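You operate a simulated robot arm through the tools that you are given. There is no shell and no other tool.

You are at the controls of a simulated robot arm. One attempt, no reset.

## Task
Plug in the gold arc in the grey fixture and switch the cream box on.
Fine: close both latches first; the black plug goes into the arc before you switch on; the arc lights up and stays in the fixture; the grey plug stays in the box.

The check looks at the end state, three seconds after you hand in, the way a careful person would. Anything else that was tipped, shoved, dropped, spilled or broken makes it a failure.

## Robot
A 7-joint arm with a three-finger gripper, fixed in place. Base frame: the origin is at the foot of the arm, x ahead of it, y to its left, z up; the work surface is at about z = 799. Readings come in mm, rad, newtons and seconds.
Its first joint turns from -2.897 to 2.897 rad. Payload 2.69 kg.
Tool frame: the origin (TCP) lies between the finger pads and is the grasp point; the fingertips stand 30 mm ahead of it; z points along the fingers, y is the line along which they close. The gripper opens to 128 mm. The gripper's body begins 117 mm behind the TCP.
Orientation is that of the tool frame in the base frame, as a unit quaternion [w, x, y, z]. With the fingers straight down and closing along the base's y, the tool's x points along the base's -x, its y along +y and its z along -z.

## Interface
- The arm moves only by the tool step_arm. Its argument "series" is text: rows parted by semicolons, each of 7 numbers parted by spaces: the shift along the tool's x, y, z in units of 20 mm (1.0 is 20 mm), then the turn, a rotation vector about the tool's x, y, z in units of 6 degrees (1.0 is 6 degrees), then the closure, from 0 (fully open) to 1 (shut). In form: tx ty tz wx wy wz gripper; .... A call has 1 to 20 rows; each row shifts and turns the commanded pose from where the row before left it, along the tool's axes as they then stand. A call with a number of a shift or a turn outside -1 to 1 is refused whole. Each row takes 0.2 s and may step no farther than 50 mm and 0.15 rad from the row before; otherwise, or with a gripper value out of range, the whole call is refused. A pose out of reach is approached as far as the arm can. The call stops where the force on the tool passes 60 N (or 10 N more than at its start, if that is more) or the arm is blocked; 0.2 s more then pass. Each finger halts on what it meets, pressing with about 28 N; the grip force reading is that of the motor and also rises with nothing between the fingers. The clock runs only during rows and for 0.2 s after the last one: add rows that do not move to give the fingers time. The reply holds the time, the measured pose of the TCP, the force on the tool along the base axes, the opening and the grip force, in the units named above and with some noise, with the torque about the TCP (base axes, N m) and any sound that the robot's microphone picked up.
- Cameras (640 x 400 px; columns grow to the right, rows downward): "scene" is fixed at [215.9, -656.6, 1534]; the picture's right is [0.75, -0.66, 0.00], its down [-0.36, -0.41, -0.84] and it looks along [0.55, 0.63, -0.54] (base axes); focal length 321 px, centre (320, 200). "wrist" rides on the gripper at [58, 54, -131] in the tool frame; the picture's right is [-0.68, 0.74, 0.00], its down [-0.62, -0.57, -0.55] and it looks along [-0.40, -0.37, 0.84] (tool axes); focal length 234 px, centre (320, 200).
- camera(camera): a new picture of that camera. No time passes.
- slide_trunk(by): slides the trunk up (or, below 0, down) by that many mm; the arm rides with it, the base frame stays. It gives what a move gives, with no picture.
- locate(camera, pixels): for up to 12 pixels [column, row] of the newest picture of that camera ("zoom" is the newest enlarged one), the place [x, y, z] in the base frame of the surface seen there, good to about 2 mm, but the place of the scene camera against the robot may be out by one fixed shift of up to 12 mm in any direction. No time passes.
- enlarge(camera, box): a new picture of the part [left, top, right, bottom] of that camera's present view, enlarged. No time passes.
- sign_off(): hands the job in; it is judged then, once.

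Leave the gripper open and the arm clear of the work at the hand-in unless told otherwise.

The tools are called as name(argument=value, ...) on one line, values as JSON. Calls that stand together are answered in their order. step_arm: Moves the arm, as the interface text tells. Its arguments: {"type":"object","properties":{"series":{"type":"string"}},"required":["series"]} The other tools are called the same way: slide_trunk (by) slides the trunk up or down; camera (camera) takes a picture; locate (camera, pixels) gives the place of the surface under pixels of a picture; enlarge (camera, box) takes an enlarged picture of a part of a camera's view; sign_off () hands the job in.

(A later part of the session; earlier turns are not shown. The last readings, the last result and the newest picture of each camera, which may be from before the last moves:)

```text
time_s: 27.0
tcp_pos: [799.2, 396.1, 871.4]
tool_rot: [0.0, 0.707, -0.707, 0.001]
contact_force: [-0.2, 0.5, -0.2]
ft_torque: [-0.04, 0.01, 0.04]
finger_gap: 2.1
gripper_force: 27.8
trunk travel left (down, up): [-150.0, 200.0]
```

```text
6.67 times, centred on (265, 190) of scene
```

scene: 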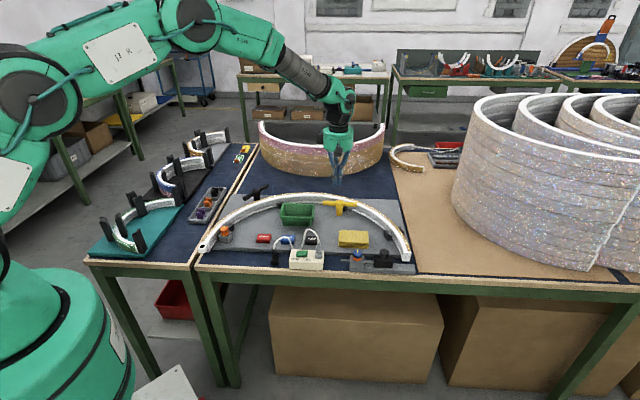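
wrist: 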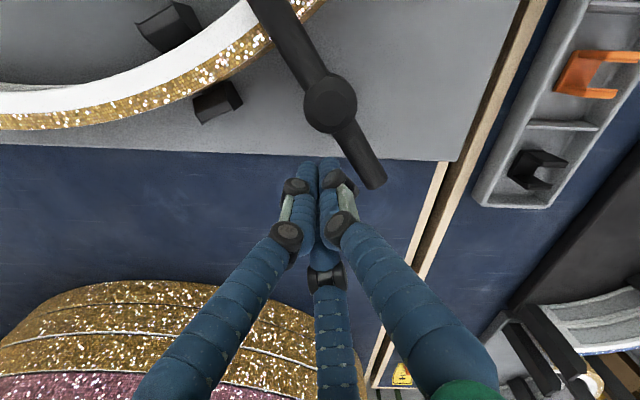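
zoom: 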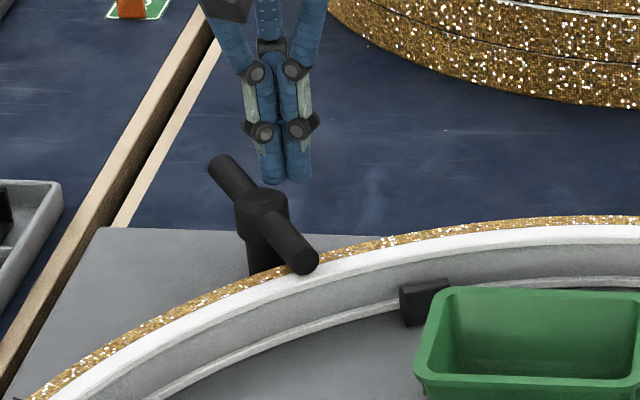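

locate(camera="wrist", pixels=[[374, 178], [329, 103], [275, 15], [355, 145], [300, 55], [362, 160]])

```text
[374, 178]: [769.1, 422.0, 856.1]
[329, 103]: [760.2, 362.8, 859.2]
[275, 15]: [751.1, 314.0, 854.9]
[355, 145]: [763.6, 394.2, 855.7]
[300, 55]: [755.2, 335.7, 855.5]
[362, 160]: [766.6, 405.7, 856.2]
```

The black bar is at about 81° with radial at about 83.5°, so it also swung home. I'll nudge it very lightly to feel whether it's at its stop.

step_arm(series="-0.04 0.25 0 0 0 0 1; -0.04 0.25 0 0 0 0 1; 0 0.05 0 0 0 0 1; 0 0.05 0 0 0 0 1; 0 0.05 0 0 0 0 1")

camera(camera="wrist")

```text
time_s: 28.2
tcp_pos: [790.4, 398.7, 872.6]
tool_rot: [0.001, -0.707, 0.707, 0.0]
contact_force: [53.4, -8.9, -12.3]
ft_torque: [-0.22, -1.44, 0.07]
finger_gap: 1.9
gripper_force: 28.6
trunk travel left (down, up): [-150.0, 200.0]
```

```text
taken
```

wrist: 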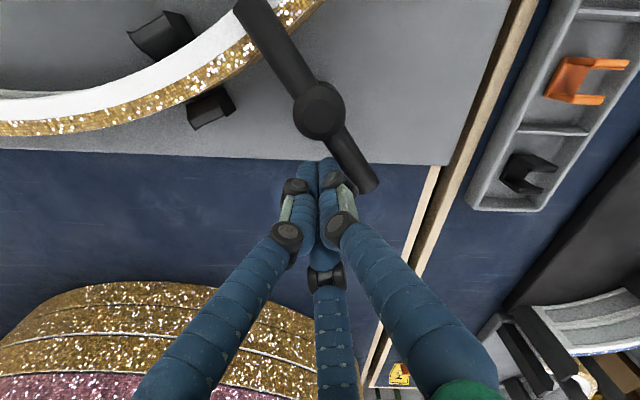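

The bar is firmly at its stop: 53 N with no motion. I'll back off at once and lift, then check that both bars stay over the arc.

step_arm(series="0 -0.5 0 0 0 0 1; 0 -0.3 -0.5 0 0 0 1; 0 0 -1 0 0 0 1; 0 0 -1 0 0 0 1; 0 0 -1 0 0 0 1; 0 0 -1 0 0 0 1; 0 0 -1 0 0 0 0.5; 0 0 -1 0 0 0 0.5")

camera(camera="wrist")

enlarge(camera="scene", box=[190, 160, 430, 290])

```text
time_s: 30.0
tcp_pos: [801.9, 398.7, 1001.1]
tool_rot: [0.0, 0.707, -0.707, 0.0]
contact_force: [0.4, -0.2, 0.3]
ft_torque: [-0.02, -0.03, -0.01]
finger_gap: 64.1
gripper_force: 0.1
trunk travel left (down, up): [-150.0, 200.0]
```

```text
taken
```

wrist: 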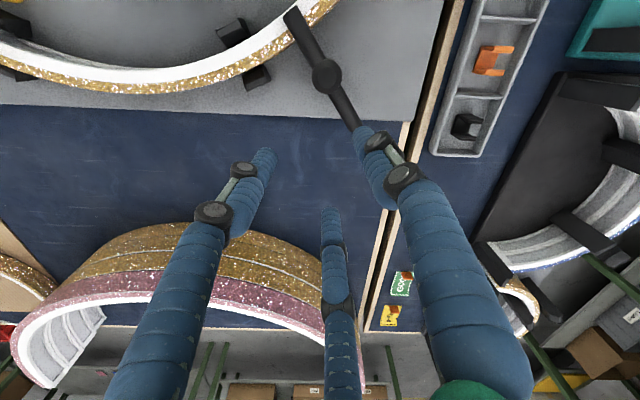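

```text
2.67 times, centred on (310, 225) of scene
```

zoom: 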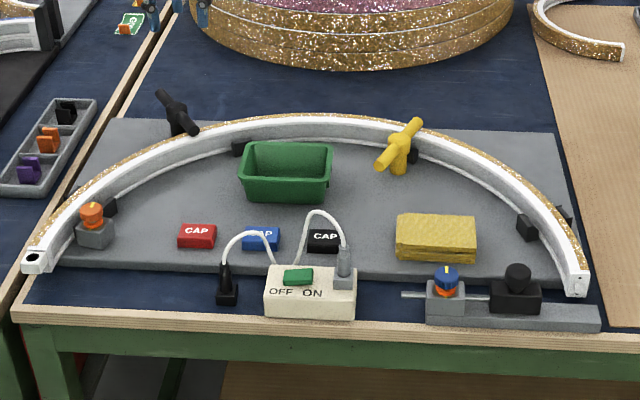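

Both latch bars rest across the arc. Next is the black plug, in its holder at about (622,25), with its cable going to the box. I'll yaw +41° so the fingers close across the plug-to-box line, then move to view the plug.

step_arm(series="0 0 0 0 0 -0.983 0; 0 0 0 0 0 -0.983 0; 0 0 0 0 0 -0.983 0; 0 0 0 0 0 -0.983 0; 0 0 0 0 0 -0.983 0; 0 0 0 0 0 -0.983 0; 0 0 0 0 0 -0.983 0")

step_arm(series="0.524 0.983 0 0 0 0 0; 0.524 0.983 0 0 0 0 0; 0.524 0.983 0 0 0 0 0; 0.524 0.983 0 0 0 0 0; 0.524 0.983 0 0 0 0 0; 0.524 0.983 0 0 0 0 0; 0.524 0.983 0 0 0 0 0; 0.524 0.983 0 0 0 0 0; 0.524 0.983 0 0 0 0 0; 0.524 0.983 0 0 0 0 0; 0.524 0.983 0 0 0 0 0; 0.524 0.983 0 0 0 0 0; 0.524 0.983 0 0 0 0 0; 0.524 0.983 0 0 0 0 0; 0.524 0.983 0 0 0 0 0; 0.524 0.983 0 0 0 0 0; 0.524 0.983 0 0 0 0 0; 0.524 0.983 0 0 0 0 0; 0.524 0.983 0 0 0 0 0; 0.524 0.983 0 0 0 0 0")

camera(camera="wrist")

```text
time_s: 31.6
tcp_pos: [801.8, 398.5, 1002.6]
tool_rot: [0.001, 0.911, -0.411, 0.001]
contact_force: [0.1, -1.0, 0.6]
ft_torque: [0.01, 0.0, -0.02]
finger_gap: 128.0
gripper_force: 0.1
trunk travel left (down, up): [-150.0, 200.0]
```

```text
time_s: 35.8
tcp_pos: [645.5, -21.1, 1002.5]
tool_rot: [0.0, 0.911, -0.412, 0.0]
contact_force: [0.4, -0.1, -0.9]
ft_torque: [-0.02, -0.01, -0.02]
finger_gap: 128.3
gripper_force: 0.1
trunk travel left (down, up): [-150.0, 200.0]
```

```text
taken
```

wrist: 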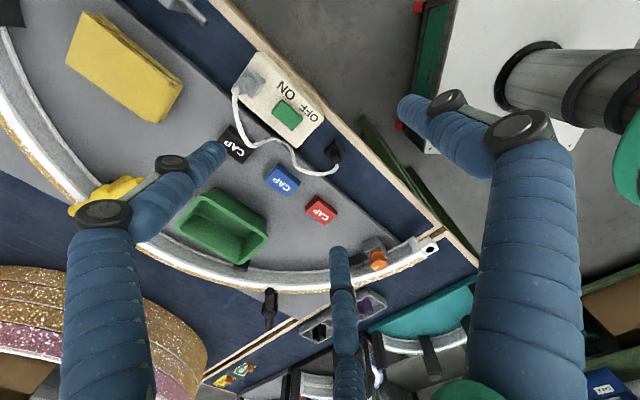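

The plug at (333,152), the box and the socket (430,247) are all in view. I'll zoom on each and measure.

enlarge(camera="wrist", box=[295, 120, 375, 190])

locate(camera="zoom", pixels=[[320, 200], [300, 150], [340, 130], [360, 240], [280, 250], [250, 280], [400, 150], [330, 230], [310, 280], [350, 180], [270, 230], [200, 290]])

enlarge(camera="wrist", box=[400, 225, 460, 270])

enlarge(camera="wrist", box=[225, 50, 355, 185])

```text
5.71 times, centred on (335, 155) of wrist
```

zoom: 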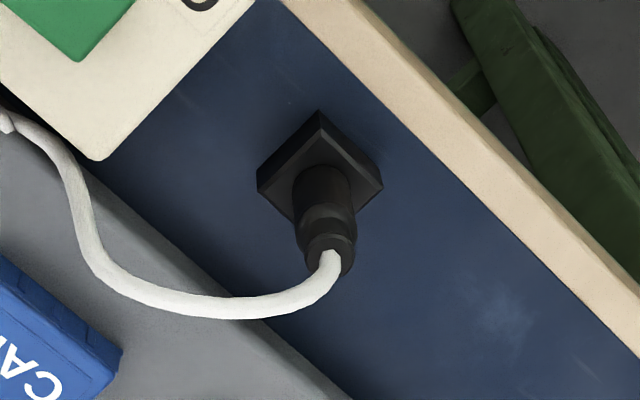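

```text
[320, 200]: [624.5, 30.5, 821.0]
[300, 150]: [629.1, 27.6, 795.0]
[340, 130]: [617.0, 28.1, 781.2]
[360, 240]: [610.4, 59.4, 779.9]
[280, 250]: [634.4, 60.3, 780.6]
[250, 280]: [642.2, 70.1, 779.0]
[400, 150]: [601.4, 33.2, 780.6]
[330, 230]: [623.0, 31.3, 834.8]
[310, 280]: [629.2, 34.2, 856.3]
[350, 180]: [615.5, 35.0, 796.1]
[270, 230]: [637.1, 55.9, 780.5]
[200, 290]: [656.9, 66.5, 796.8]
```

```text
8.89 times, centred on (430, 248) of wrist
```

zoom: 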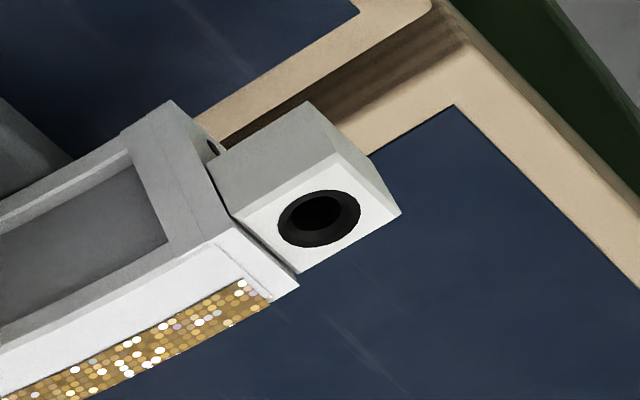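

```text
2.96 times, centred on (290, 118) of wrist
```

zoom: 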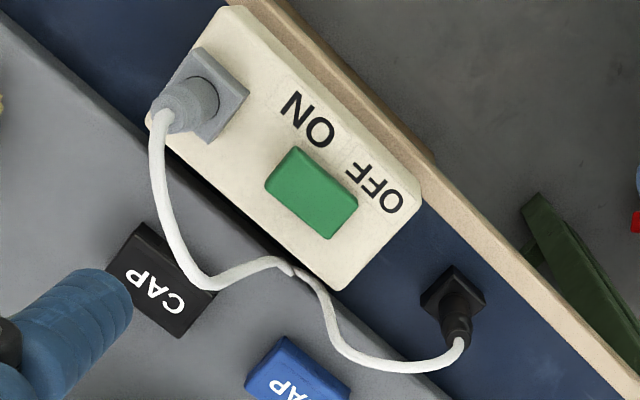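

One cable joins the grey and black plugs, so I mustn't tug it. I'll measure the holder corners, plug edges, socket face and cable route.

locate(camera="zoom", pixels=[[160, 115], [165, 180], [190, 260], [215, 285], [285, 265], [315, 300], [350, 350], [400, 370], [445, 362], [458, 345], [205, 70], [310, 190]])

enlarge(camera="wrist", box=[315, 130, 355, 175])

locate(camera="zoom", pixels=[[320, 200], [290, 200], [350, 200], [295, 240], [350, 240], [275, 130], [190, 230], [365, 230], [290, 290], [350, 290], [320, 330], [320, 270]])

enlarge(camera="wrist", box=[415, 230, 445, 260])

```text
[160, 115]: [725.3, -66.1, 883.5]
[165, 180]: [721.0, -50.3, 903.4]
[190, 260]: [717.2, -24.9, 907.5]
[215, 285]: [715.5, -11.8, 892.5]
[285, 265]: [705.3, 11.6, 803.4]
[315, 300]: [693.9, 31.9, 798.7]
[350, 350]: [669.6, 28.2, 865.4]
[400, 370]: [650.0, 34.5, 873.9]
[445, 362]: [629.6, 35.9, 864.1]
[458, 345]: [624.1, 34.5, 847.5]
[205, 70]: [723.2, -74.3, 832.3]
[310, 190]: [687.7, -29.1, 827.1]
```

```text
8.89 times, centred on (335, 152) of wrist
```

zoom: 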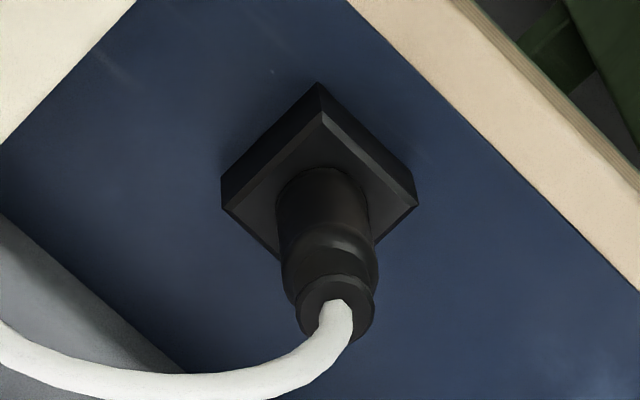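

```text
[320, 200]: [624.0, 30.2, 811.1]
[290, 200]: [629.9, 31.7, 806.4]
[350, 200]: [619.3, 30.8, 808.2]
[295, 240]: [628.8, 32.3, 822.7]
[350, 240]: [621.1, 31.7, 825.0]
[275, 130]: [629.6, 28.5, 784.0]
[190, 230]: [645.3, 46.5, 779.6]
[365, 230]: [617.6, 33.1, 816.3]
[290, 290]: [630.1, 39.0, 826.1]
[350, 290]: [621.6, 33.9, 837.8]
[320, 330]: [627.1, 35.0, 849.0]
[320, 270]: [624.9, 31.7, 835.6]
```

```text
13.33 times, centred on (430, 245) of wrist
```

zoom: 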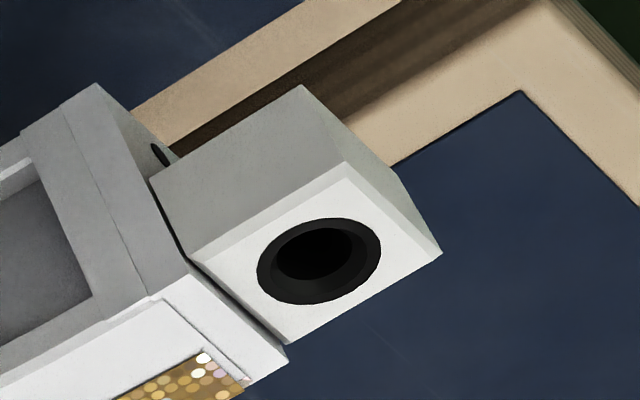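

locate(camera="zoom", pixels=[[254, 280], [385, 248], [335, 214], [296, 308], [212, 266], [346, 170], [425, 245], [290, 330], [320, 258], [345, 205], [240, 295], [395, 240]])

enlarge(camera="wrist", box=[315, 130, 355, 175])

locate(camera="zoom", pixels=[[322, 122], [408, 198], [232, 205], [345, 140], [380, 195], [300, 140], [260, 190], [390, 210], [322, 160], [285, 320], [372, 300], [340, 345]])

```text
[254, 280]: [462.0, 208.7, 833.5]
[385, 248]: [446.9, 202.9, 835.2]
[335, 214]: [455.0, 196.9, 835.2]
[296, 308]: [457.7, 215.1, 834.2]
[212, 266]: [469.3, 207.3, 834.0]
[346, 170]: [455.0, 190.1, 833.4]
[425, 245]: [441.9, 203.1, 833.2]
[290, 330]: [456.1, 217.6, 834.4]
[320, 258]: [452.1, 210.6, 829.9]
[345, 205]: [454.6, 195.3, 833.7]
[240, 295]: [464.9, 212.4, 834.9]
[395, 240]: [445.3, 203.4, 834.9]
```

```text
8.89 times, centred on (335, 152) of wrist
```

zoom: 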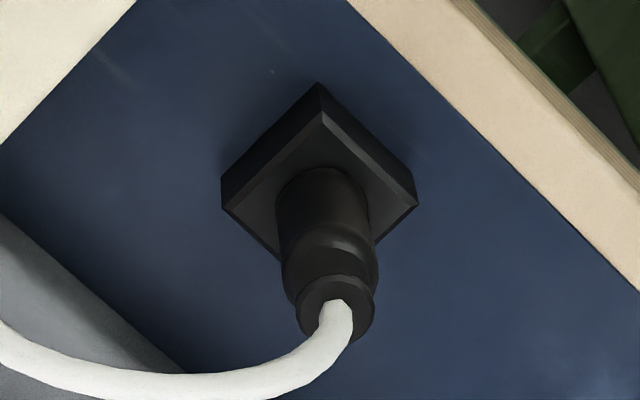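

```text
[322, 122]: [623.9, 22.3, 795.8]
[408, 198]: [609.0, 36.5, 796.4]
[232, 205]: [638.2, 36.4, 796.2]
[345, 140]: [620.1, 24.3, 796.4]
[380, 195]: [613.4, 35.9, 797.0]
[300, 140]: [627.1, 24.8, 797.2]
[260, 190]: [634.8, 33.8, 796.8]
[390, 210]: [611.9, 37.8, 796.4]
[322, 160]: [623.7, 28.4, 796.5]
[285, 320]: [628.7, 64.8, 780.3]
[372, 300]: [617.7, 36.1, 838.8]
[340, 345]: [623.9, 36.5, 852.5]
```

The holder centre, and so the plug axis, is (623.6,36.5), with a body about 14.5 mm in diameter. The socket centre is about (455.3,205.5) with its top at z≈834. I'll check the box corners before going down.

locate(camera="wrist", pixels=[[322, 118], [298, 146], [260, 54], [236, 86], [308, 163], [325, 175], [285, 110], [297, 118], [288, 98], [278, 108]])

step_arm(series="-0.96 -0.36 0 0 0 0 0.6; -0.96 -0.36 0 0 0 0 0.6; -0.96 -0.36 0 0 0 0 0.6; 0 0 0 0 0 -0.833 0.6; 0 0 0 0 0 -0.833 0.6; 0 0 0 0 0 -0.833 0.6")

camera(camera="wrist")

```text
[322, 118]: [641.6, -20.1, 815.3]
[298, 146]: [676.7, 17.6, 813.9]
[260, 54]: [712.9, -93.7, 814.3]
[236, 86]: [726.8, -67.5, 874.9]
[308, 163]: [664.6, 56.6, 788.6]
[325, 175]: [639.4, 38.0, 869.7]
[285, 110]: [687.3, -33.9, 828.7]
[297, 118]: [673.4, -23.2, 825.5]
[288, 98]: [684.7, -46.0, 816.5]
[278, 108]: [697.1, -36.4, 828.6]
```

```text
time_s: 37.2
tcp_pos: [623.7, 37.3, 1002.9]
tool_rot: [0.0, 0.957, -0.289, 0.0]
contact_force: [-0.2, -0.3, 0.3]
ft_torque: [0.03, 0.03, -0.02]
finger_gap: 51.2
gripper_force: 0.1
trunk travel left (down, up): [-150.0, 200.0]
```

```text
taken
```

wrist: 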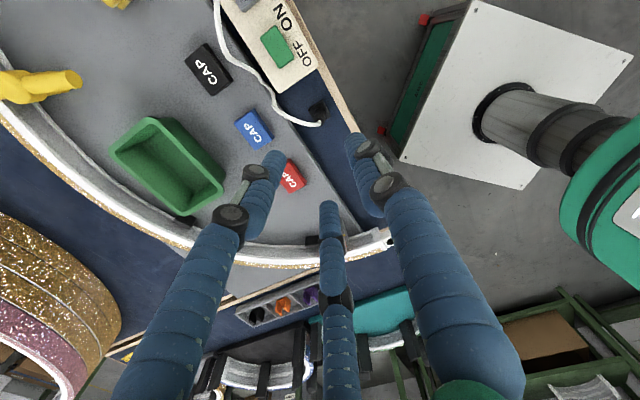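

The TCP is over the plug at (623.7,37.3). I'll descend to z≈895 first and check alignment.

step_arm(series="0 0 0.9 0 0 0 0.6; 0 0 0.9 0 0 0 0.6; 0 0 0.9 0 0 0 0.6; 0 0 0.9 0 0 0 0.6; 0 0 0.9 0 0 0 0.6; 0 0 0.9 0 0 0 0.6")

camera(camera="wrist")

enlarge(camera="scene", box=[250, 205, 340, 275])

```text
time_s: 38.6
tcp_pos: [623.6, 38.4, 895.0]
tool_rot: [0.001, 0.957, -0.29, 0.0]
contact_force: [-0.3, 0.5, 1.0]
ft_torque: [-0.02, -0.03, -0.02]
finger_gap: 51.1
gripper_force: 0.1
trunk travel left (down, up): [-150.0, 200.0]
```

```text
taken
```

wrist: 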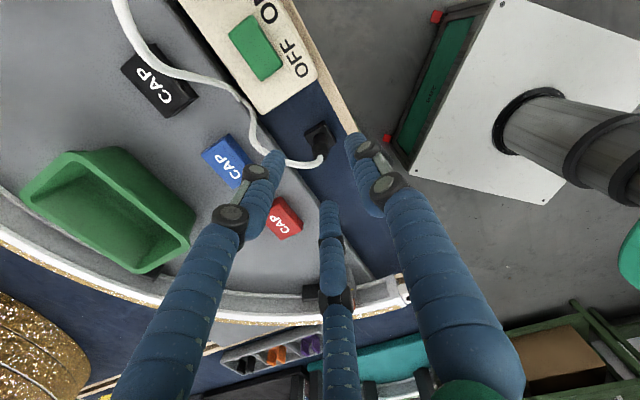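

```text
5.71 times, centred on (295, 240) of scene
```

zoom: 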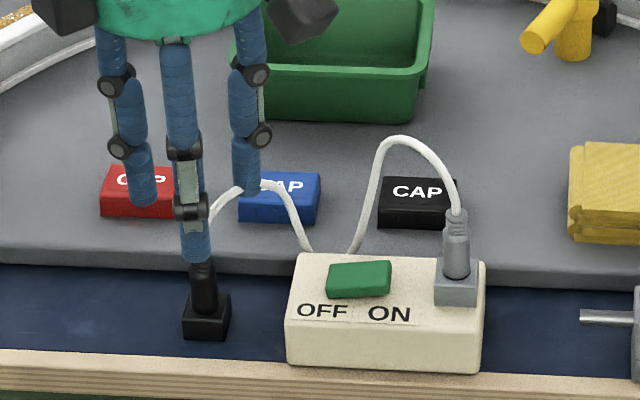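

The rendered gripper has three fingers, and the one on the right sits over the cable at its (649,37). To keep all fingers off the cable, I'll rise 40 mm, yaw a further +60° so the cable exits between two fingers, then look again.

step_arm(series="0 0 -1 0 0 0 0.6; 0 0 -1 0 0 0 0.6; 0 0 0 0 0 -1 0.6; 0 0 0 0 0 -1 0.6; 0 0 0 0 0 -1 0.6; 0 0 0 0 0 -1 0.6; 0 0 0 0 0 -1 0.6; 0 0 0 0 0 -1 0.6; 0 0 0 0 0 -1 0.6; 0 0 0 0 0 -1 0.6; 0 0 0 0 0 -1 0.6; 0 0 0 0 0 -1 0.6")

camera(camera="wrist")

enlarge(camera="scene", box=[250, 205, 340, 275])

```text
time_s: 41.2
tcp_pos: [622.6, 37.8, 934.3]
tool_rot: [0.001, 1.0, -0.031, 0.001]
contact_force: [0.5, -0.3, -0.3]
ft_torque: [-0.04, 0.02, 0.01]
finger_gap: 51.1
gripper_force: 0.2
out of reach, approached as far as the arm can: row 8, 9, 10, 11, 12
trunk travel left (down, up): [-150.0, 200.0]
```

```text
taken
```

wrist: 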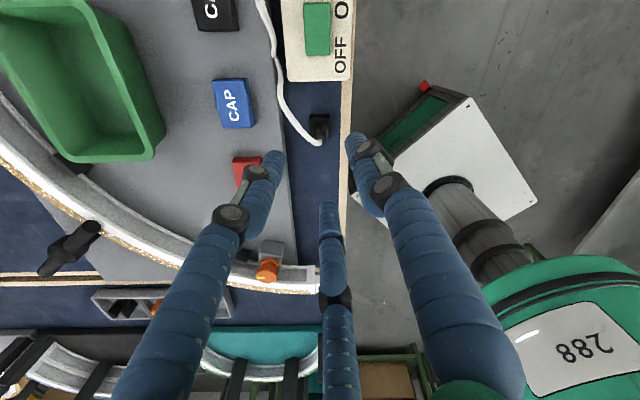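

```text
5.71 times, centred on (295, 240) of scene
```

zoom: 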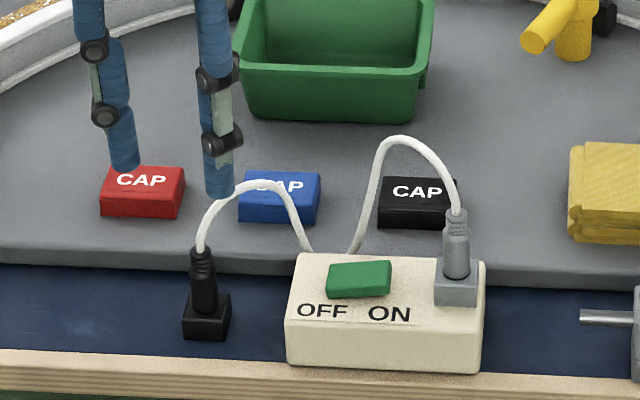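

The wrist reached its joint limit at about -4° yaw. I'll go the other way round, aiming for a tool-x heading of about 145°, which also puts the cable between fingers. First I turn back in steps.

step_arm(series="0 0 0 0 0 1 0.6; 0 0 0 0 0 1 0.6; 0 0 0 0 0 1 0.6; 0 0 0 0 0 1 0.6; 0 0 0 0 0 1 0.6; 0 0 0 0 0 1 0.6; 0 0 0 0 0 1 0.6; 0 0 0 0 0 1 0.6; 0 0 0 0 0 1 0.6; 0 0 0 0 0 1 0.6; 0 0 0 0 0 1 0.6; 0 0 0 0 0 1 0.6; 0 0 0 0 0 1 0.6; 0 0 0 0 0 1 0.6; 0 0 0 0 0 1 0.6; 0 0 0 0 0 1 0.6; 0 0 0 0 0 1 0.6; 0 0 0 0 0 1 0.6; 0 0 0 0 0 1 0.6; 0 0 0 0 0 1 0.6")

```text
time_s: 45.4
tcp_pos: [623.3, 38.4, 933.8]
tool_rot: [0.0, -0.471, 0.882, -0.002]
contact_force: [0.1, -0.8, 0.7]
ft_torque: [0.0, -0.03, 0.0]
finger_gap: 51.2
gripper_force: 0.1
trunk travel left (down, up): [-150.0, 200.0]
```

Heading is now -124°. I need 90° more.

step_arm(series="0 0 0 0 0 1 0.6; 0 0 0 0 0 1 0.6; 0 0 0 0 0 1 0.6; 0 0 0 0 0 1 0.6; 0 0 0 0 0 1 0.6; 0 0 0 0 0 1 0.6; 0 0 0 0 0 1 0.6; 0 0 0 0 0 1 0.6; 0 0 0 0 0 1 0.6; 0 0 0 0 0 1 0.6; 0 0 0 0 0 1 0.6; 0 0 0 0 0 1 0.6; 0 0 0 0 0 1 0.6; 0 0 0 0 0 1 0.6; 0 0 0 0 0 1 0.6")

camera(camera="wrist")

enlarge(camera="scene", box=[250, 205, 340, 275])

```text
time_s: 48.6
tcp_pos: [621.9, 37.6, 933.8]
tool_rot: [0.001, 0.29, 0.957, -0.002]
contact_force: [0.5, -0.3, 0.6]
ft_torque: [-0.03, 0.0, -0.01]
finger_gap: 51.2
gripper_force: 0.2
trunk travel left (down, up): [-150.0, 200.0]
```

```text
taken
```

wrist: 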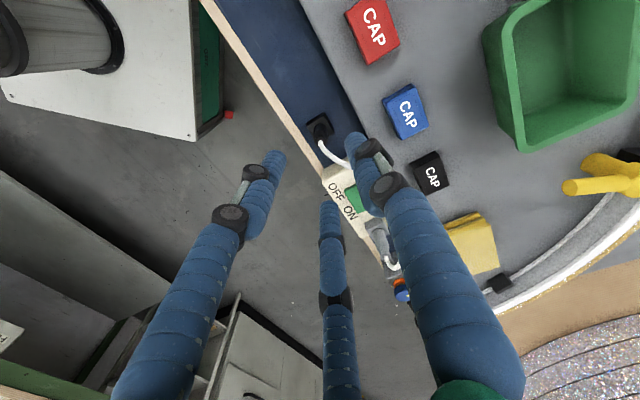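

```text
5.71 times, centred on (295, 240) of scene
```

zoom: 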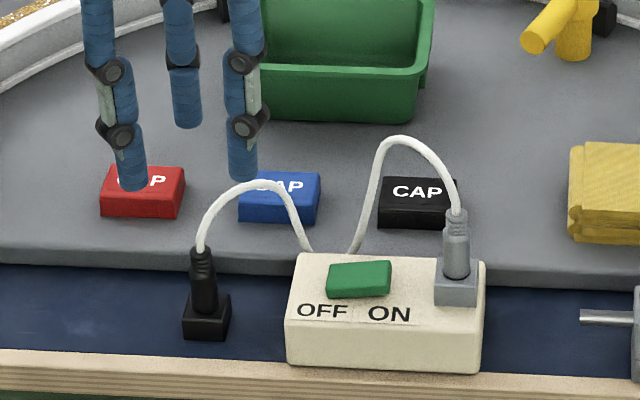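

The cable now exits between the rear and front-right fingers. I'll descend to TCP z≈833 in gentle steps, fingers still 51 mm apart.

step_arm(series="-0.078 -0.026 0.8 0 0 0 0.6; 0 0 0.8 0 0 0 0.6; 0 0 0.8 0 0 0 0.6; 0 0 0.8 0 0 0 0.6; 0 0 0.6 0 0 0 0.6; 0 0 0.6 0 0 0 0.6; 0 0 0.6 0 0 0 0.6")

camera(camera="wrist")

enlarge(camera="scene", box=[250, 205, 340, 275])

```text
time_s: 50.2
tcp_pos: [624.2, 34.9, 834.4]
tool_rot: [0.0, 0.289, 0.957, -0.001]
contact_force: [-0.2, 0.7, 0.1]
ft_torque: [0.02, -0.01, 0.01]
finger_gap: 51.1
gripper_force: 0.1
trunk travel left (down, up): [-150.0, 200.0]
```

```text
taken
```

wrist: 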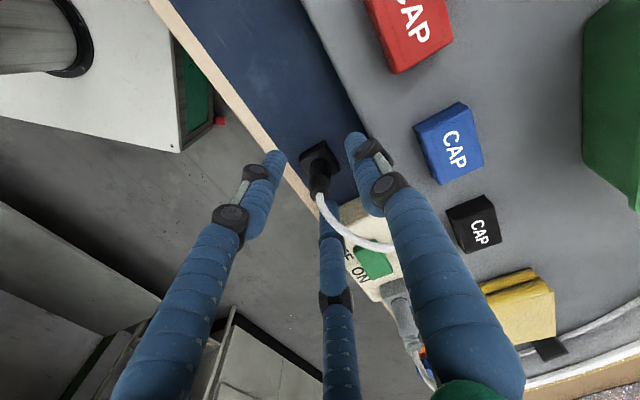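

```text
5.71 times, centred on (295, 240) of scene
```

zoom: 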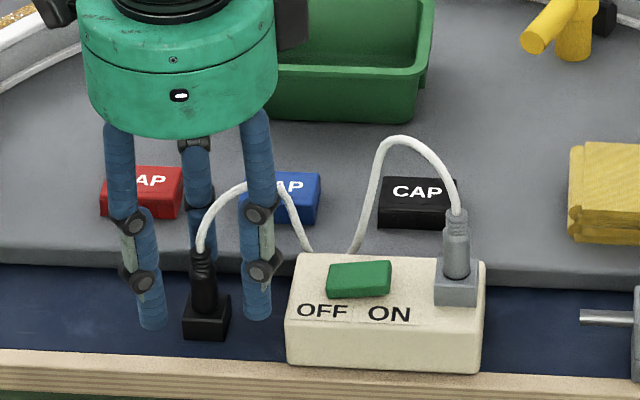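

The plug is centred between the fingers. A small correction, then I close on it.

step_arm(series="0.06 0.05 0 0 0 0 0.6; 0 0 0 0 0 0 0.75; 0 0 0 0 0 0 0.85; 0 0 0 0 0 0 1; 0 0 0 0 0 0 1; 0 0 0 0 0 0 1")

camera(camera="wrist")

enlarge(camera="scene", box=[250, 205, 340, 275])

```text
time_s: 51.6
tcp_pos: [623.4, 38.3, 834.0]
tool_rot: [0.0, 0.29, 0.957, -0.001]
contact_force: [0.2, 0.3, 0.8]
ft_torque: [-0.03, -0.01, 0.0]
finger_gap: 13.3
gripper_force: 27.8
trunk travel left (down, up): [-150.0, 200.0]
```

```text
taken
```

wrist: 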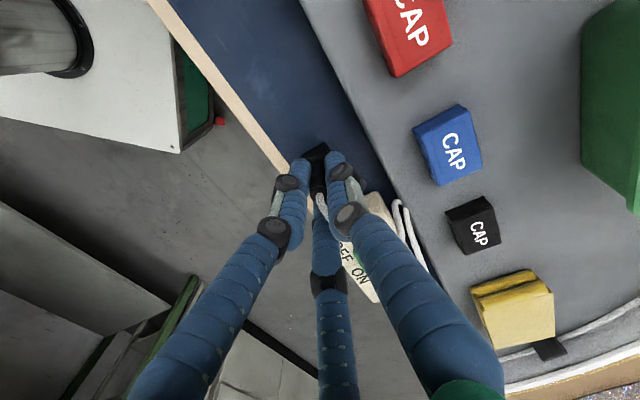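

```text
5.71 times, centred on (295, 240) of scene
```

zoom: 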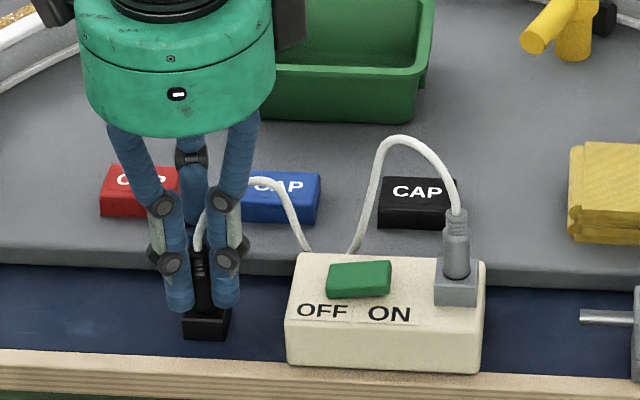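

Gripped: the gap is 13.3 mm and there's no side load. I'll lift slowly by 30 mm and watch the holder and cable.

step_arm(series="0 0 -0.25 0 0 0 1; 0 0 -0.25 0 0 0 1; 0 0 -0.25 0 0 0 1; 0 0 -0.25 0 0 0 1; 0 0 -0.25 0 0 0 1; 0 0 -0.25 0 0 0 1")

enlarge(camera="scene", box=[250, 205, 340, 275])

camera(camera="wrist")

```text
time_s: 53.0
tcp_pos: [624.3, 38.9, 863.8]
tool_rot: [0.001, 0.29, 0.957, -0.001]
contact_force: [-0.1, -0.9, -0.3]
ft_torque: [-0.02, 0.0, 0.02]
finger_gap: 13.1
gripper_force: 27.6
trunk travel left (down, up): [-150.0, 200.0]
```

```text
5.71 times, centred on (295, 240) of scene
```

zoom: 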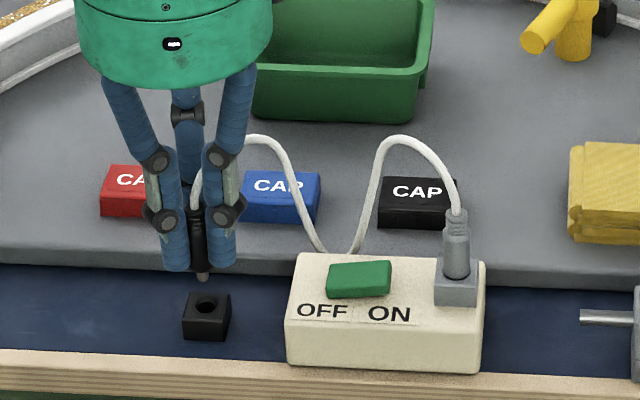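

```text
taken
```

wrist: 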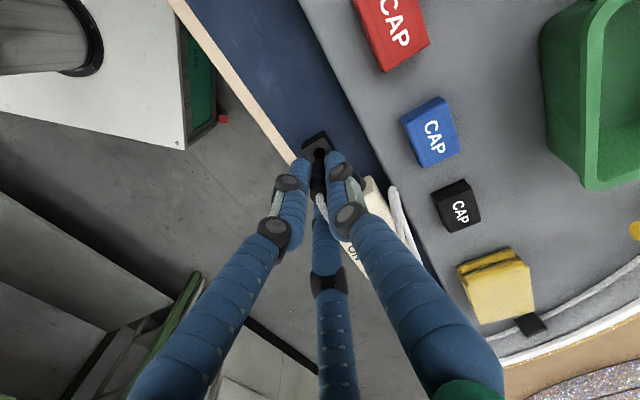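

The plug is out: it has a slim pin at its bottom, and the holder stayed put. I'll lift to about z 910 and yaw -30° so the cable will point between the fingers at the socket.

step_arm(series="0 0 -0.5 0 0 0 1; 0 0 -0.5 0 0 0 1; 0 0 -0.5 0 0 0 1; 0 0 -0.5 0 0 0 1; 0 0 -0.35 0 0 0 1; 0 0 0 0 0 1 1; 0 0 0 0 0 1 1; 0 0 0 0 0 1 1; 0 0 0 0 0 1 1; 0 0 0 0 0 1 1")

enlarge(camera="scene", box=[190, 170, 350, 275])

```text
time_s: 55.2
tcp_pos: [623.0, 37.8, 910.2]
tool_rot: [0.0, 0.528, 0.849, 0.0]
contact_force: [-0.2, -0.6, 0.6]
ft_torque: [0.02, -0.02, 0.01]
finger_gap: 13.4
gripper_force: 27.7
trunk travel left (down, up): [-150.0, 200.0]
```

```text
3.81 times, centred on (270, 222) of scene
```

zoom: 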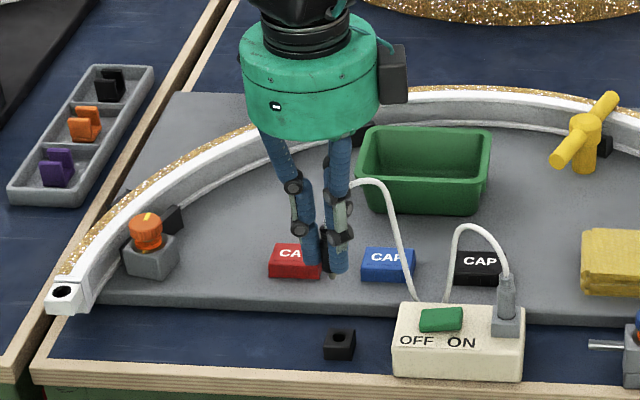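

The cable pays out freely so far and the grey plug is unchanged. I'll move halfway toward the socket at z=910.

step_arm(series="0.8 -0.274 0 0 0 0 1; 0.8 -0.274 0 0 0 0 1; 0.8 -0.274 0 0 0 0 1; 0.8 -0.274 0 0 0 0 1; 0.8 -0.274 0 0 0 0 1; 0.8 -0.274 0 0 0 0 1; 0.8 -0.274 0 0 0 0 1")

enlarge(camera="scene", box=[190, 170, 350, 275])

```text
time_s: 56.8
tcp_pos: [539.4, 121.4, 911.9]
tool_rot: [0.001, 0.528, 0.849, 0.0]
contact_force: [1.0, 0.2, -0.5]
ft_torque: [-0.01, 0.01, 0.01]
finger_gap: 13.3
gripper_force: 28.2
trunk travel left (down, up): [-150.0, 200.0]
```

```text
3.81 times, centred on (270, 222) of scene
```

zoom: 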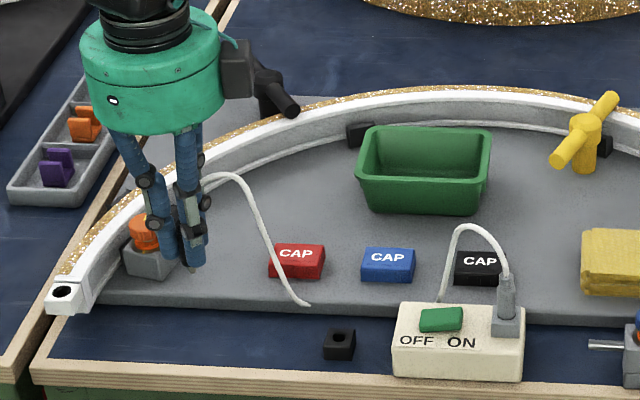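

The cable is long and slack, trailing along the board's front edge. I'll continue to above the socket.

step_arm(series="0.8 -0.274 0 0 0 0 1; 0.8 -0.274 0 0 0 0 1; 0.8 -0.274 0 0 0 0 1; 0.8 -0.274 0 0 0 0 1; 0.8 -0.274 0 0 0 0 1; 0.8 -0.274 0 0 0 0 1; 0.8 -0.274 0 0 0 0 1")

camera(camera="wrist")

enlarge(camera="scene", box=[180, 200, 260, 270])

enlarge(camera="wrist", box=[285, 150, 355, 220])

```text
time_s: 58.4
tcp_pos: [455.4, 205.4, 909.8]
tool_rot: [0.0, 0.528, 0.85, 0.0]
contact_force: [0.3, -0.3, 0.7]
ft_torque: [0.03, 0.01, 0.04]
finger_gap: 13.5
gripper_force: 28.2
trunk travel left (down, up): [-150.0, 200.0]
```

```text
taken
```

wrist: 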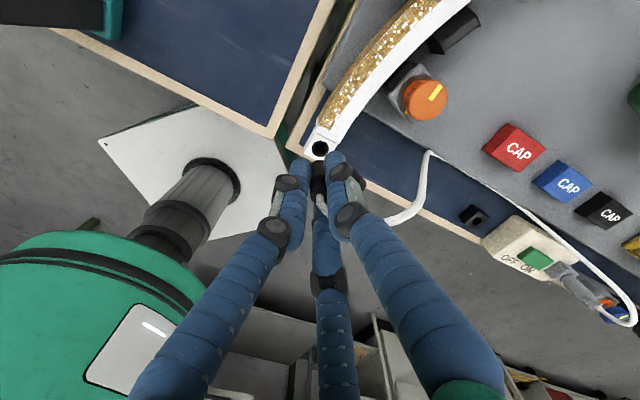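

```text
5.71 times, centred on (220, 235) of scene
```

zoom: 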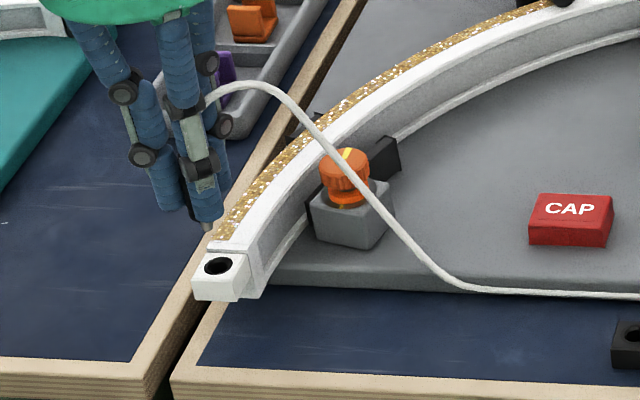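

```text
5.71 times, centred on (320, 185) of wrist
```

zoom: 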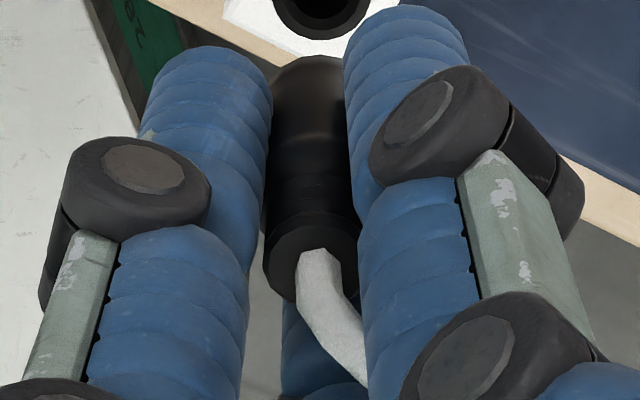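

I'll re-measure the socket hole from this view, at wrist (320,149).

enlarge(camera="wrist", box=[300, 130, 340, 165])

```text
11.43 times, centred on (320, 148) of wrist
```

zoom: 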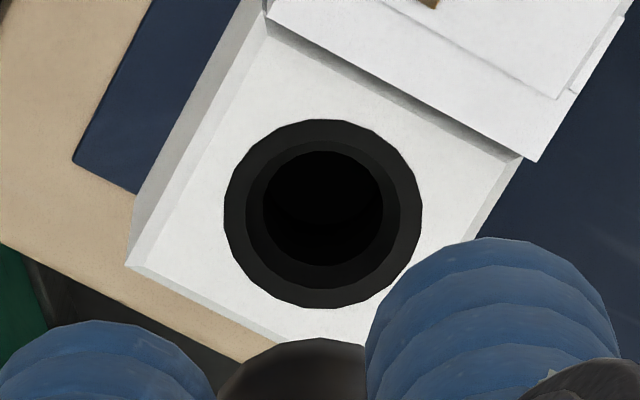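

locate(camera="zoom", pixels=[[216, 212], [430, 212], [322, 112], [320, 314], [228, 205], [418, 205], [322, 124], [265, 40], [130, 262], [515, 160], [280, 215], [380, 205]])

```text
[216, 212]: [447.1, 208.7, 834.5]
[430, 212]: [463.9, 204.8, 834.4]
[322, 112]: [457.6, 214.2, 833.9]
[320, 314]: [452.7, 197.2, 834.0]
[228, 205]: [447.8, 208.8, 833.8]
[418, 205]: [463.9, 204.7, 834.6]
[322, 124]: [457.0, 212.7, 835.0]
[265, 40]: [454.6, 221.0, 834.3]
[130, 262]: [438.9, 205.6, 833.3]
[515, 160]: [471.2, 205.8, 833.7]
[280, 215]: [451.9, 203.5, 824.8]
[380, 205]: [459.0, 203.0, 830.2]
```

The socket centre is (455.3,206.2). I'll correct slightly and descend to just above the pin's entry, TCP z≈889, then check from the scene camera.

step_arm(series="0.065 0.015 0.3 0 0 0 1; 0 0 0.3 0 0 0 1; 0 0 0.3 0 0 0 1; 0 0 0.1 0 0 0 1")

enlarge(camera="scene", box=[192, 225, 232, 260])

enlarge(camera="wrist", box=[300, 140, 340, 175])

```text
time_s: 59.4
tcp_pos: [454.5, 204.9, 889.6]
tool_rot: [0.001, 0.527, 0.85, -0.002]
contact_force: [-0.5, -0.4, 0.3]
ft_torque: [0.03, 0.02, -0.02]
finger_gap: 13.4
gripper_force: 27.8
trunk travel left (down, up): [-150.0, 200.0]
```

```text
11.43 times, centred on (212, 242) of scene
```

zoom: 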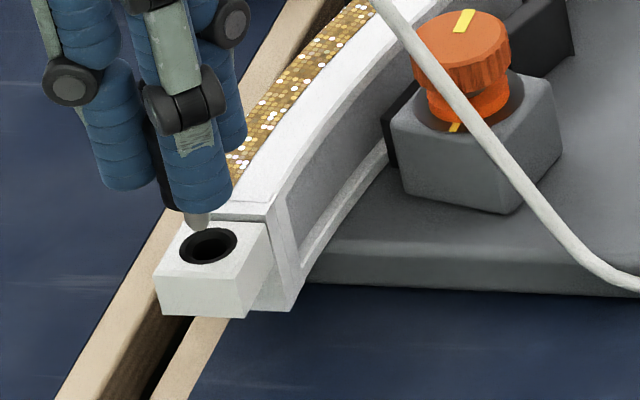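

```text
11.43 times, centred on (320, 158) of wrist
```

zoom: 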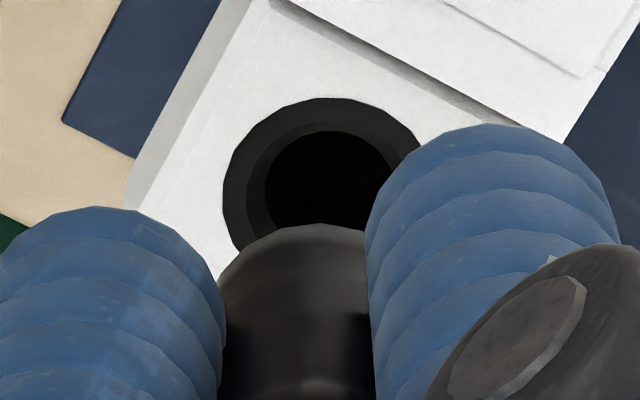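

I'll compare the plug and pin with the hole in both views.

locate(camera="zoom", pixels=[[293, 240], [293, 280], [293, 330], [240, 280], [345, 280], [293, 380], [230, 330], [360, 330]])

enlarge(camera="scene", box=[192, 232, 216, 252])

```text
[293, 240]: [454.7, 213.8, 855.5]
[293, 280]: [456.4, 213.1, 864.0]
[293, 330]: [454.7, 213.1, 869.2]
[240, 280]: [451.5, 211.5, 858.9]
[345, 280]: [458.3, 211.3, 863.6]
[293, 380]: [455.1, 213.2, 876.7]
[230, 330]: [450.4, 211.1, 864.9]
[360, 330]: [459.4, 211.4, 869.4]
```

```text
16.00 times, centred on (204, 242) of scene
```

zoom: 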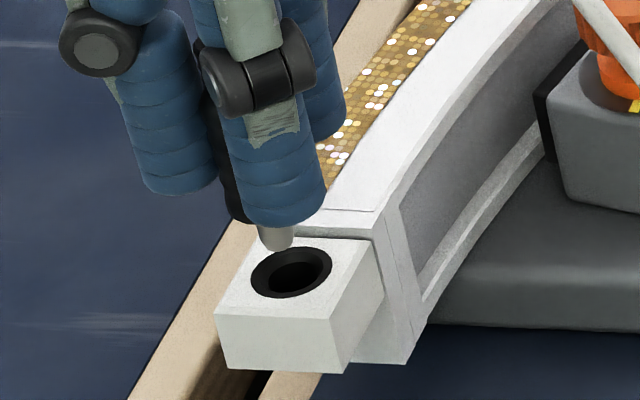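

locate(camera="zoom", pixels=[[277, 240], [265, 240], [288, 240], [248, 270], [334, 268], [292, 245], [290, 299], [218, 306], [300, 238], [278, 248]])

```text
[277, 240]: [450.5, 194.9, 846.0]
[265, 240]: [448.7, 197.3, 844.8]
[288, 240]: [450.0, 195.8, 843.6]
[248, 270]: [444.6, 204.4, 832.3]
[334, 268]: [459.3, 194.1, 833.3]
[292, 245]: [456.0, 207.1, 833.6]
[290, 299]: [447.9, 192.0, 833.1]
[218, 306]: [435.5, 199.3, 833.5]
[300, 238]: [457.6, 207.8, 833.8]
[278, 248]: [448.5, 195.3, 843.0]
```

The pin is about 1 mm short in x, and its tip is 8 mm above the socket. I'll correct by +1 mm x and descend in 2 mm steps while watching force.

step_arm(series="-0.01 0.05 0.1 0 0 0 1; 0 0 0.1 0 0 0 1; 0 0 0.1 0 0 0 1; 0 0 0.1 0 0 0 1; 0 0 0.1 0 0 0 1; 0 0 0.1 0 0 0 1")

enlarge(camera="scene", box=[192, 232, 216, 252])

```text
time_s: 60.8
tcp_pos: [456.0, 206.6, 877.2]
tool_rot: [0.001, 0.528, 0.85, 0.0]
contact_force: [-0.5, -0.2, 0.8]
ft_torque: [-0.02, 0.01, 0.0]
finger_gap: 13.2
gripper_force: 28.1
trunk travel left (down, up): [-150.0, 200.0]
```

```text
16.00 times, centred on (204, 242) of scene
```

zoom: 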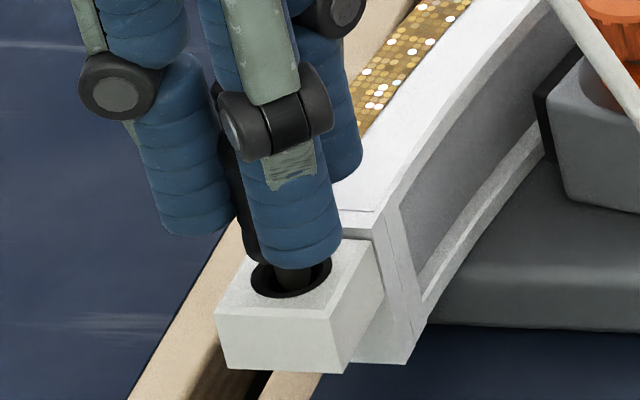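

The pin has entered without force. I'll continue in 1.5 mm steps, watching for resistance or a click.

step_arm(series="0 0 0.075 0 0 0 1; 0 0 0.075 0 0 0 1; 0 0 0.075 0 0 0 1; 0 0 0.05 0 0 0 1")

enlarge(camera="scene", box=[192, 232, 216, 252])

```text
time_s: 61.8
tcp_pos: [456.2, 205.2, 872.7]
tool_rot: [0.001, 0.528, 0.849, 0.0]
contact_force: [0.1, -1.1, 2.9]
ft_torque: [0.02, 0.01, 0.01]
finger_gap: 13.2
gripper_force: 28.1
trunk travel left (down, up): [-150.0, 200.0]
```

```text
16.00 times, centred on (204, 242) of scene
```

zoom: 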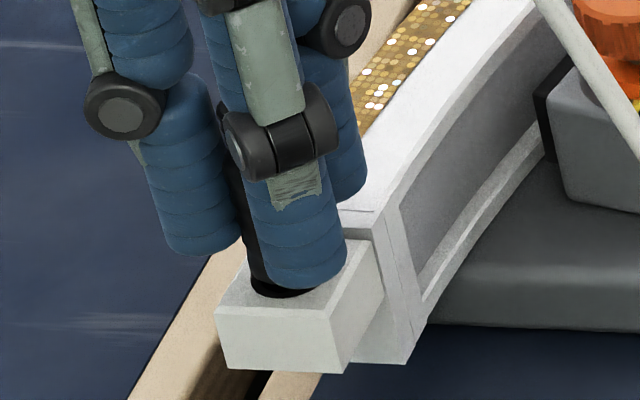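

A slight upward force of 2.9 N appears. I'll push on in 1 mm steps to seat it.

step_arm(series="0 0 0.05 0 0 0 1; 0 0 0.05 0 0 0 1")

```text
time_s: 62.4
tcp_pos: [457.1, 206.3, 871.9]
tool_rot: [0.001, 0.528, 0.849, 0.0]
contact_force: [-1.4, -1.8, 8.6]
ft_torque: [0.2, 0.19, 0.01]
finger_gap: 13.5
gripper_force: 28.2
trunk travel left (down, up): [-150.0, 200.0]
```

step_arm(series="0 0 0.05 0 0 0 1; 0 0 0.05 0 0 0 1")

enlarge(camera="scene", box=[192, 232, 216, 252])

```text
time_s: 63.0
tcp_pos: [456.0, 205.9, 870.2]
tool_rot: [0.001, 0.528, 0.85, 0.001]
contact_force: [-2.0, -7.1, 25.5]
ft_torque: [-0.12, 0.06, 0.04]
finger_gap: 13.2
gripper_force: 27.8
trunk travel left (down, up): [-150.0, 200.0]
```

```text
16.00 times, centred on (204, 242) of scene
```

zoom: 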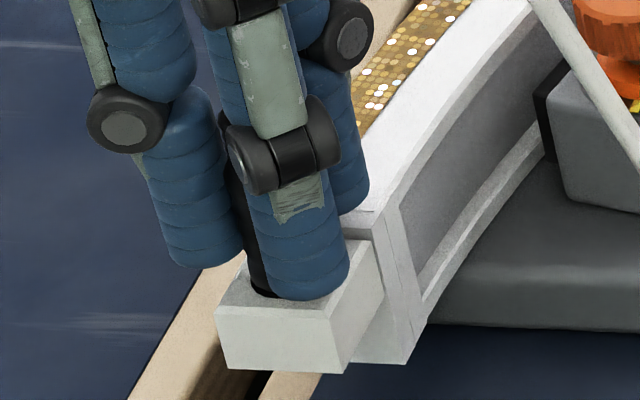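

The resistance rises to 25 N at about the expected seated height. One more small push to confirm it's bottomed.

step_arm(series="0 0 0.05 0 0 0 1; 0 0 0 0 0 0 1")

camera(camera="wrist")

enlarge(camera="wrist", box=[300, 145, 345, 185])

```text
time_s: 63.6
tcp_pos: [456.7, 205.7, 867.8]
tool_rot: [0.002, 0.528, 0.849, -0.001]
contact_force: [-1.0, -5.8, 24.5]
ft_torque: [-0.05, -0.02, 0.05]
finger_gap: 13.1
gripper_force: 27.8
trunk travel left (down, up): [-150.0, 200.0]
```

```text
taken
```

wrist: 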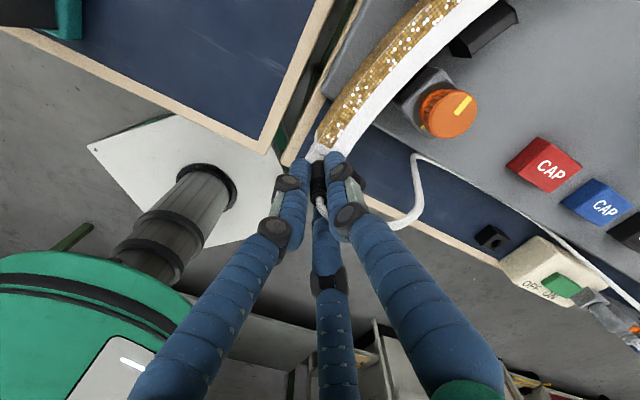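

```text
10.00 times, centred on (322, 165) of wrist
```

zoom: 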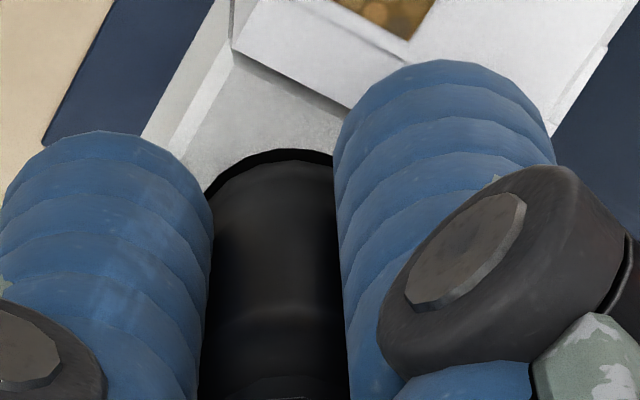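

Height dropped to 867.8 at constant 24 N, so either the plug is still sliding in or my fingers are slipping on it. I'll measure the plug's top relative to the fingers.

enlarge(camera="wrist", box=[285, 150, 355, 220])

locate(camera="zoom", pixels=[[310, 200], [310, 230], [300, 250], [290, 260], [340, 250], [310, 170], [310, 130], [310, 220]])

enlarge(camera="scene", box=[190, 215, 225, 255])

```text
5.71 times, centred on (320, 185) of wrist
```

zoom: 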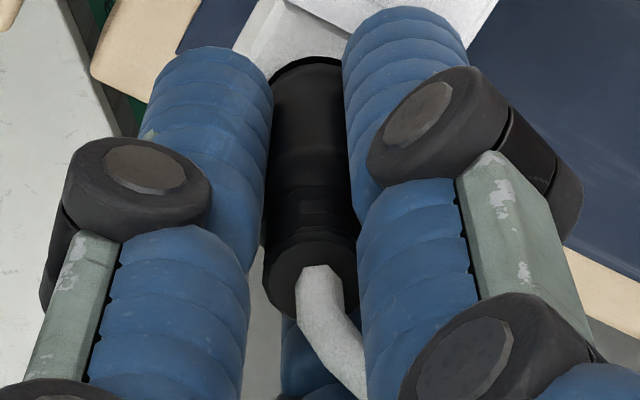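

```text
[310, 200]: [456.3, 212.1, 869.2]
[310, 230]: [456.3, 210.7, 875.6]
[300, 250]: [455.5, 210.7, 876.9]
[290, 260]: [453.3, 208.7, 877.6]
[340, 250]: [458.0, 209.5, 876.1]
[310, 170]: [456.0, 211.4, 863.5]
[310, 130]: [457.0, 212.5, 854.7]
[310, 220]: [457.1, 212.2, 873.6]
```

```text
10.00 times, centred on (208, 235) of scene
```

zoom: 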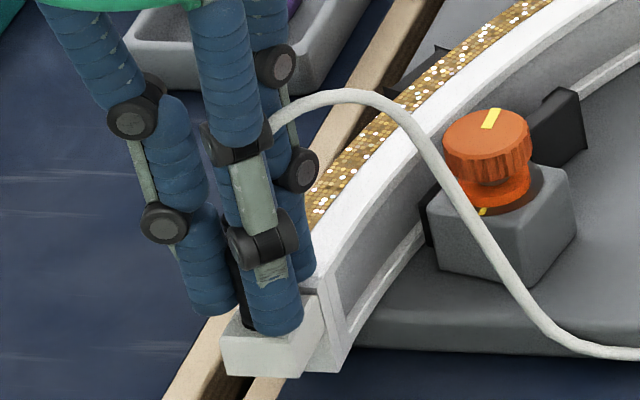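

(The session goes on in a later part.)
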